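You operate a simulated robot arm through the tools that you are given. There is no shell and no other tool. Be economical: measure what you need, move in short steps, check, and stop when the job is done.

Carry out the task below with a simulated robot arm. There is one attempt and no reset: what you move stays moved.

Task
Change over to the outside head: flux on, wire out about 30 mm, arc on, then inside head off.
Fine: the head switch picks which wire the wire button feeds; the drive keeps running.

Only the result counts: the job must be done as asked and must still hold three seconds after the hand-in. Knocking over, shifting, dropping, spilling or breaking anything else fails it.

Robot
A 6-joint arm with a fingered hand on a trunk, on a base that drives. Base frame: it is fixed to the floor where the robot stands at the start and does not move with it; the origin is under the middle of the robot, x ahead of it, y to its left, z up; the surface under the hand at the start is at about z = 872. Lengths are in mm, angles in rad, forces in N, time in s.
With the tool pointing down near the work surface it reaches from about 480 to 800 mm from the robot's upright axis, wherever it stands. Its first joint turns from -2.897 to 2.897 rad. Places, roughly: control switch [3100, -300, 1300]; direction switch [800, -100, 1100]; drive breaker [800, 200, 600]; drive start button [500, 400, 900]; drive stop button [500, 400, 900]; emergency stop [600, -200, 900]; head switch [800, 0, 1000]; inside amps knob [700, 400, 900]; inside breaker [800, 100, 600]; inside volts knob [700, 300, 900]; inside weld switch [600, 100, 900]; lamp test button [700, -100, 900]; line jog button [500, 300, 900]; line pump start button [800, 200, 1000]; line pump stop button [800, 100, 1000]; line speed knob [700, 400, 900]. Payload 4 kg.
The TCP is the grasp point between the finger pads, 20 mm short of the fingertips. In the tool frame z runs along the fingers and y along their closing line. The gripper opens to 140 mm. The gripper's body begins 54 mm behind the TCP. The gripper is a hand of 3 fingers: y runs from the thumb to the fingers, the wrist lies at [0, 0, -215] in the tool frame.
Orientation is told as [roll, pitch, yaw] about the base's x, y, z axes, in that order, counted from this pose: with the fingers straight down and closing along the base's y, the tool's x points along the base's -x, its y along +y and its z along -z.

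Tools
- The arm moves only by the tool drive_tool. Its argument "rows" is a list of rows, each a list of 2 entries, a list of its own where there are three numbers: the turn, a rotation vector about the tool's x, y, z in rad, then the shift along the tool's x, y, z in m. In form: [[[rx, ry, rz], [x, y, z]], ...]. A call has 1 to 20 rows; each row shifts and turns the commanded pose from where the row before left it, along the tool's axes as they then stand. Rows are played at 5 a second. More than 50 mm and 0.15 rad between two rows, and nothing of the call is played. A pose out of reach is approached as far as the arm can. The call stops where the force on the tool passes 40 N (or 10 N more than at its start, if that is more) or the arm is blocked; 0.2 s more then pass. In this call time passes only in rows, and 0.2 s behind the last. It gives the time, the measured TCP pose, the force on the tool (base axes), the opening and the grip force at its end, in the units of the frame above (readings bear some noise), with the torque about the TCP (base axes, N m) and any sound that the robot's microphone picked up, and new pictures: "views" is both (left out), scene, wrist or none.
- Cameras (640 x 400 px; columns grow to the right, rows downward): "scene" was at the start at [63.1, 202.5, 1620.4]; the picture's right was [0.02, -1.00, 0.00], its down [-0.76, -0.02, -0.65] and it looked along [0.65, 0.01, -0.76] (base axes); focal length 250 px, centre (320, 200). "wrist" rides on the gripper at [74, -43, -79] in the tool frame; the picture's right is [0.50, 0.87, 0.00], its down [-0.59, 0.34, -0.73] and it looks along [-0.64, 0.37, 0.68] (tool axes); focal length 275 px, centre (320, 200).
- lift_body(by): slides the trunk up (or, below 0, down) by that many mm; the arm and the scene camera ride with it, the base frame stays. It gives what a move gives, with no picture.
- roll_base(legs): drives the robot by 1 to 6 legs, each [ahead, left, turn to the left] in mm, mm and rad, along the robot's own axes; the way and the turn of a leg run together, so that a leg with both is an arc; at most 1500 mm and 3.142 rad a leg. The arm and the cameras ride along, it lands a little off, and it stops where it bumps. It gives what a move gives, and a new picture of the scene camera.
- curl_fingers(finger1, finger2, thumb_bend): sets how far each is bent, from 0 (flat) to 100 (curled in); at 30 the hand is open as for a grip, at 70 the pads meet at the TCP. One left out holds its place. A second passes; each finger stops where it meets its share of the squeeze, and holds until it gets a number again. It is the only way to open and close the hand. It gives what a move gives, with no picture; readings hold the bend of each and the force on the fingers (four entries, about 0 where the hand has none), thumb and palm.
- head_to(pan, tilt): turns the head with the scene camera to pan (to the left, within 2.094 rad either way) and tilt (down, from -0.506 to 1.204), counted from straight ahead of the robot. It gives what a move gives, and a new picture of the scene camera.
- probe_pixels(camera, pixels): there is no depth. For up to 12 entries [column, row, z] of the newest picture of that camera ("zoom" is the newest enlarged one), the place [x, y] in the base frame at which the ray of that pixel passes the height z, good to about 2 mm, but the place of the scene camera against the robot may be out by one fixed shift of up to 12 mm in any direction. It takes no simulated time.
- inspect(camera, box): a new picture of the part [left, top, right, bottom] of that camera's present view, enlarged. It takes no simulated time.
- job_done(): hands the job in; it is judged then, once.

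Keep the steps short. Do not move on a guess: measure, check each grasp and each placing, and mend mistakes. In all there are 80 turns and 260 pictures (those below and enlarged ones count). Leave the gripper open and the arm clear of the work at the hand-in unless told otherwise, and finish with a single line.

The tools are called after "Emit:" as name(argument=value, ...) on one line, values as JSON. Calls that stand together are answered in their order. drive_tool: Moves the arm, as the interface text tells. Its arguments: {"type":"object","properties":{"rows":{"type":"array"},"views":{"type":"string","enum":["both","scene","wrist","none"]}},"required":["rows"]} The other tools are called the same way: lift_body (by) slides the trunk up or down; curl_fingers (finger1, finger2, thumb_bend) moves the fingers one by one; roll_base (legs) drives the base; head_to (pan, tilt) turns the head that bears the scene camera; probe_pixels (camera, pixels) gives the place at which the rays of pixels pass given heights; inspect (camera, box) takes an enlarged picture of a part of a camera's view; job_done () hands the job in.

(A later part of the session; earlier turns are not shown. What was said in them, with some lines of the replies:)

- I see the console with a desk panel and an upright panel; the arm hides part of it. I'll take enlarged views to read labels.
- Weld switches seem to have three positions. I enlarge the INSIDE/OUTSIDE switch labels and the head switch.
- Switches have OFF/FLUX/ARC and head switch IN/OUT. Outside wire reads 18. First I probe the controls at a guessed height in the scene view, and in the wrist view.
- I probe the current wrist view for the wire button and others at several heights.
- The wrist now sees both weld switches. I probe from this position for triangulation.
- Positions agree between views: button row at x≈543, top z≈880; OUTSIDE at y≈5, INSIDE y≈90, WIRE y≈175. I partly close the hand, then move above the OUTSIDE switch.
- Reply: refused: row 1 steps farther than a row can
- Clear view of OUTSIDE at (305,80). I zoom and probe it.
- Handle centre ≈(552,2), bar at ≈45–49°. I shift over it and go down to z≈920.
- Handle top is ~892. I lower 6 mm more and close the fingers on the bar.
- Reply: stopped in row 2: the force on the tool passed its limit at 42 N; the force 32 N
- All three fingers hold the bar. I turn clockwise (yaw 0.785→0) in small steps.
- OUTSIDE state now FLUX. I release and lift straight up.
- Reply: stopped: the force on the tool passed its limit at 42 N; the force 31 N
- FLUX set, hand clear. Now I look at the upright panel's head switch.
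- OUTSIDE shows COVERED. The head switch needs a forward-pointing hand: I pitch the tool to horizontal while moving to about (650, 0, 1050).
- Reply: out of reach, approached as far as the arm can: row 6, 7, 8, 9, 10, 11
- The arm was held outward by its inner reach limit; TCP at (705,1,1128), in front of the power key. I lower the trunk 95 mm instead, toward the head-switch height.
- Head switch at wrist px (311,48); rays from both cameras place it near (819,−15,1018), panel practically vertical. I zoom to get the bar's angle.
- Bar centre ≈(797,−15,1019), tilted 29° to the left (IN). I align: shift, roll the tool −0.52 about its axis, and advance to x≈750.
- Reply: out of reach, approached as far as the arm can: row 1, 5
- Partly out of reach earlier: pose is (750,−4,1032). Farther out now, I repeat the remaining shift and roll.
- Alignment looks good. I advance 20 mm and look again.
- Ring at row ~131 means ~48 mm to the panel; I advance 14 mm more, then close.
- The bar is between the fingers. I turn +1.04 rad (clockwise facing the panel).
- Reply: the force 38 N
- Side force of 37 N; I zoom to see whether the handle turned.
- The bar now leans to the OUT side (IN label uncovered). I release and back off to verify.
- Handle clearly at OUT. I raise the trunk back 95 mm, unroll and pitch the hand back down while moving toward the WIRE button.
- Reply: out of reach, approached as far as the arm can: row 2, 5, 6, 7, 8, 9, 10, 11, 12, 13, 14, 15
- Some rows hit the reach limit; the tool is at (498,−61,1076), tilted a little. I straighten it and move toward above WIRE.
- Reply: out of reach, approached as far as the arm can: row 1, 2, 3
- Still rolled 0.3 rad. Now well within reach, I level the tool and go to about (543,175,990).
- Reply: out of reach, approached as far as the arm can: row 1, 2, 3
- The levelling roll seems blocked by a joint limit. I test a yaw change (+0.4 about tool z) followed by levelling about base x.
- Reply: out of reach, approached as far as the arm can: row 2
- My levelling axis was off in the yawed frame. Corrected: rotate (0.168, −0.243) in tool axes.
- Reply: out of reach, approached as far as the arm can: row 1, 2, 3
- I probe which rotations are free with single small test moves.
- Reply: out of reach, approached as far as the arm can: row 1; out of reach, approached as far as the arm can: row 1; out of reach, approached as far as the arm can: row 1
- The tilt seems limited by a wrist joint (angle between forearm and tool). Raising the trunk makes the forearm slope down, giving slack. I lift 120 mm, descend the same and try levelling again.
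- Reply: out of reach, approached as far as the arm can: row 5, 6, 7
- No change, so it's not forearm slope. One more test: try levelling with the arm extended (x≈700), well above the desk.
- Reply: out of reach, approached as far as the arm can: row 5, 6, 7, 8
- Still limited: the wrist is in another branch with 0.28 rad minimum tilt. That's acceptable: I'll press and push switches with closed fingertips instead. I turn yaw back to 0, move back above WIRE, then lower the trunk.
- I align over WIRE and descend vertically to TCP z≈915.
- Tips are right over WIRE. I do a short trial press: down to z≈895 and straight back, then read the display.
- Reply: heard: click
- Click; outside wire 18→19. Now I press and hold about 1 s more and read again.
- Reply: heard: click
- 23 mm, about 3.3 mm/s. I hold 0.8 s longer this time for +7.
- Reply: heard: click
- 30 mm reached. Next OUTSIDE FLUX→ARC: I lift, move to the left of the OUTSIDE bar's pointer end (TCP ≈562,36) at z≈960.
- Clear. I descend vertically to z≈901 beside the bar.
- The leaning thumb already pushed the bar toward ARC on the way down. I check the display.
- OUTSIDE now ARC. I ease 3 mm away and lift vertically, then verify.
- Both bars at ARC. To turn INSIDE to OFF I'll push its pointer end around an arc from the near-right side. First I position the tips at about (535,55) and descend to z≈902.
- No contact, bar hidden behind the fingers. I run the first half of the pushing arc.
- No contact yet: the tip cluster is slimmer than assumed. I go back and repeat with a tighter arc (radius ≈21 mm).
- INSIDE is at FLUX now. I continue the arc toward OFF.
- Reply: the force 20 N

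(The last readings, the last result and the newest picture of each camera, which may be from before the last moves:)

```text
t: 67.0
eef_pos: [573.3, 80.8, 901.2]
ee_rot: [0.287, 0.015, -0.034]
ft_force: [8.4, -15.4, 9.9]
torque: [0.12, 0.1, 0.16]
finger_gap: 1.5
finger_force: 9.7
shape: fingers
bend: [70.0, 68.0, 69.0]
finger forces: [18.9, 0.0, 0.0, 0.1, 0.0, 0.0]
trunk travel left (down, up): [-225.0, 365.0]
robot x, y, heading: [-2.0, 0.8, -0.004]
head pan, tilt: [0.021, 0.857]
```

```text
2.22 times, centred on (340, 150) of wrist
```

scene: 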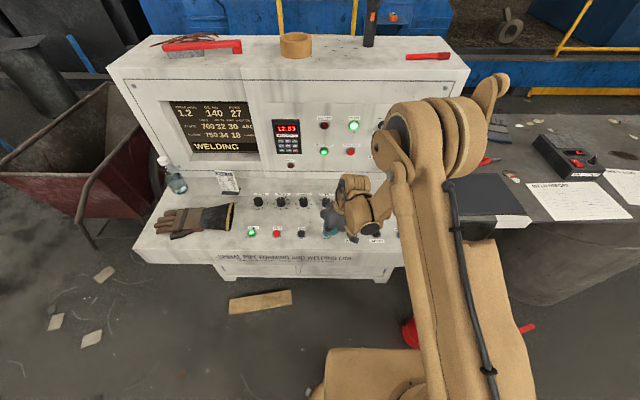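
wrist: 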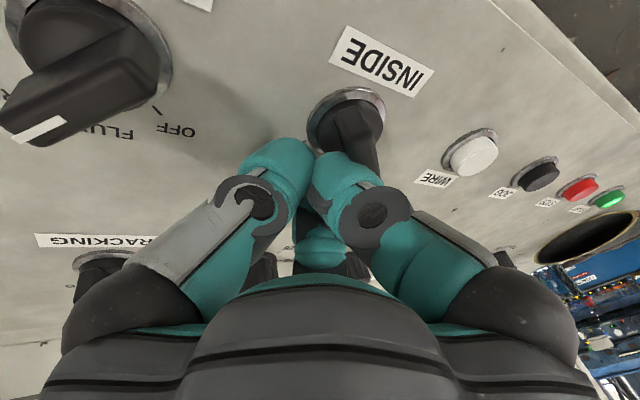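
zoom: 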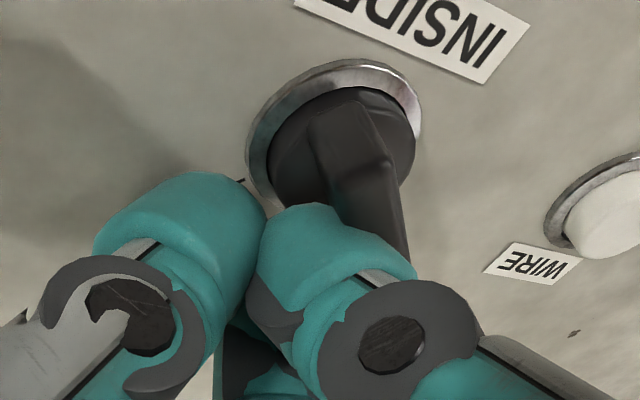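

INSIDE OFF, OUTSIDE ARC, wire 30. I back off diagonally, lift, and pull back.

Emit:
drive_tool(rows=[[[0, 0, 0], [-0.004, -0.006, -0.0017]], [[0, 0, 0], [0, 0.0055, -0.0192]], [[0, 0, 0], [0, 0.011, -0.0385]], [[0, 0, 0], [0, 0.011, -0.0385]], [[0, 0, 0], [0, 0.011, -0.0385]], [[0, 0, 0], [0, 0.011, -0.0385]], [[0, 0, 0], [0, 0, 0]]], views="none")

Emit:
curl_fingers(finger1=30, finger2=30, thumb_bend=30)

Emit:
drive_tool(rows=[[[0, 0, 0], [0, 0, 0]]], views="both")

Emit:
inspect(camera="scene", box=[165, 95, 265, 160])

Emit:
inspect(camera="scene", box=[230, 180, 450, 260])

```text
t: 68.6
eef_pos: [581.9, 74.1, 1081.2]
ee_rot: [0.286, 0.016, -0.033]
ft_force: [1.3, 0.2, -0.2]
torque: [0.0, 0.04, 0.03]
finger_gap: 3.7
finger_force: 0.2
shape: fingers
bend: [71.0, 69.0, 69.0]
finger forces: [0.0, 0.0, 0.0, 0.1, 0.0, 0.0]
trunk travel left (down, up): [-225.0, 365.0]
robot x, y, heading: [2.4, -0.6, -0.004]
head pan, tilt: [0.021, 0.857]
```

```text
t: 69.6
eef_pos: [580.9, 74.0, 1079.3]
ee_rot: [0.286, 0.016, -0.032]
ft_force: [-0.1, -0.1, 0.3]
torque: [0.0, 0.0, 0.03]
finger_gap: 124.0
finger_force: 0.0
shape: fingers
bend: [30.0, 30.0, 30.0]
finger forces: [0.1, 0.0, 0.0, 0.0, 0.0, 0.0]
trunk travel left (down, up): [-225.0, 365.0]
robot x, y, heading: [1.1, -1.6, 0.001]
head pan, tilt: [0.021, 0.857]
```

```text
t: 70.0
eef_pos: [580.3, 73.0, 1080.7]
ee_rot: [0.286, 0.016, -0.032]
ft_force: [-0.1, -0.6, 0.0]
torque: [-0.03, -0.04, 0.0]
finger_gap: 124.1
finger_force: 0.0
shape: fingers
bend: [30.0, 30.0, 30.0]
finger forces: [0.1, 0.1, 0.1, 0.1, 0.0, 0.0]
trunk travel left (down, up): [-225.0, 365.0]
robot x, y, heading: [1.9, 2.2, -0.0]
head pan, tilt: [0.021, 0.857]
```

scene: 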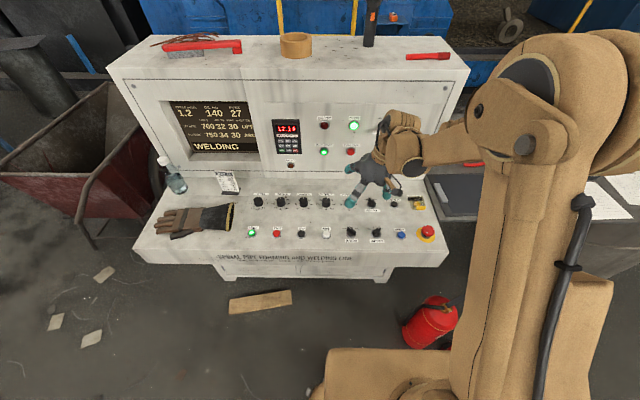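
wrist: 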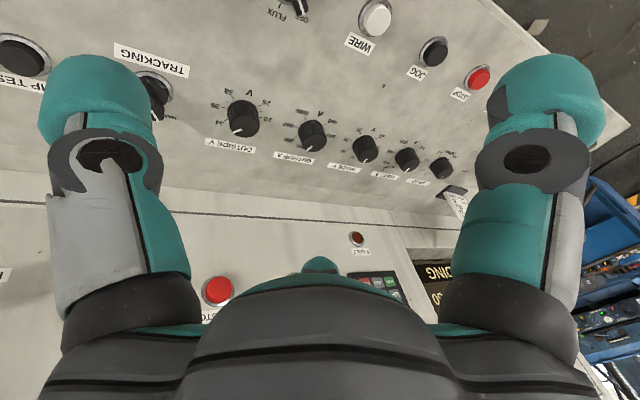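

```text
6.15 times, centred on (215, 128) of scene
```

zoom: 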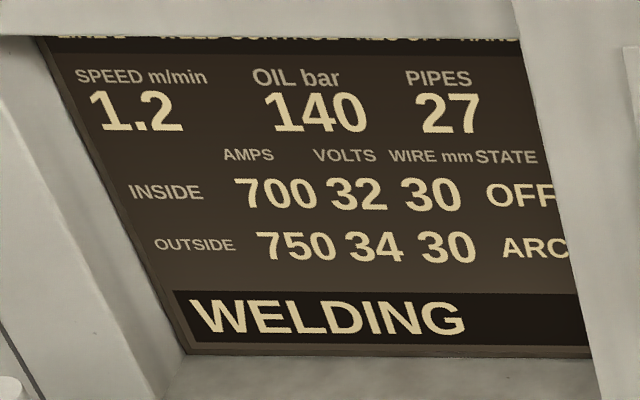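

```text
2.91 times, centred on (340, 220) of scene
```

zoom: 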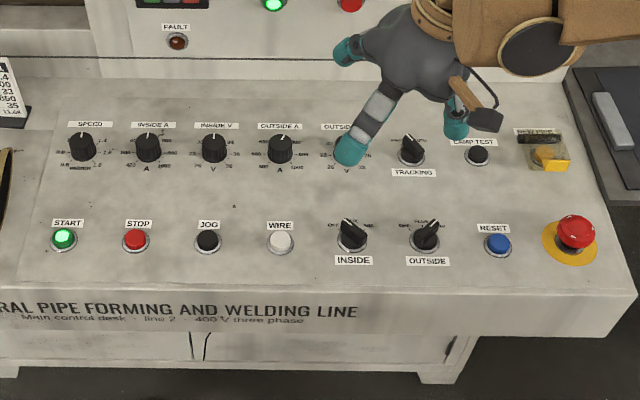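

All states hold: INSIDE OFF, OUTSIDE ARC, wire 30 mm, drive running, no fault. The hand is open and clear, so I hand in.

Emit:
job_done()

```text
The job is handed in.
```

The changeover to the outside head is done and handed in: flux on, outside wire at 30 mm, outside arc on, inside head off last, and the drive still running.
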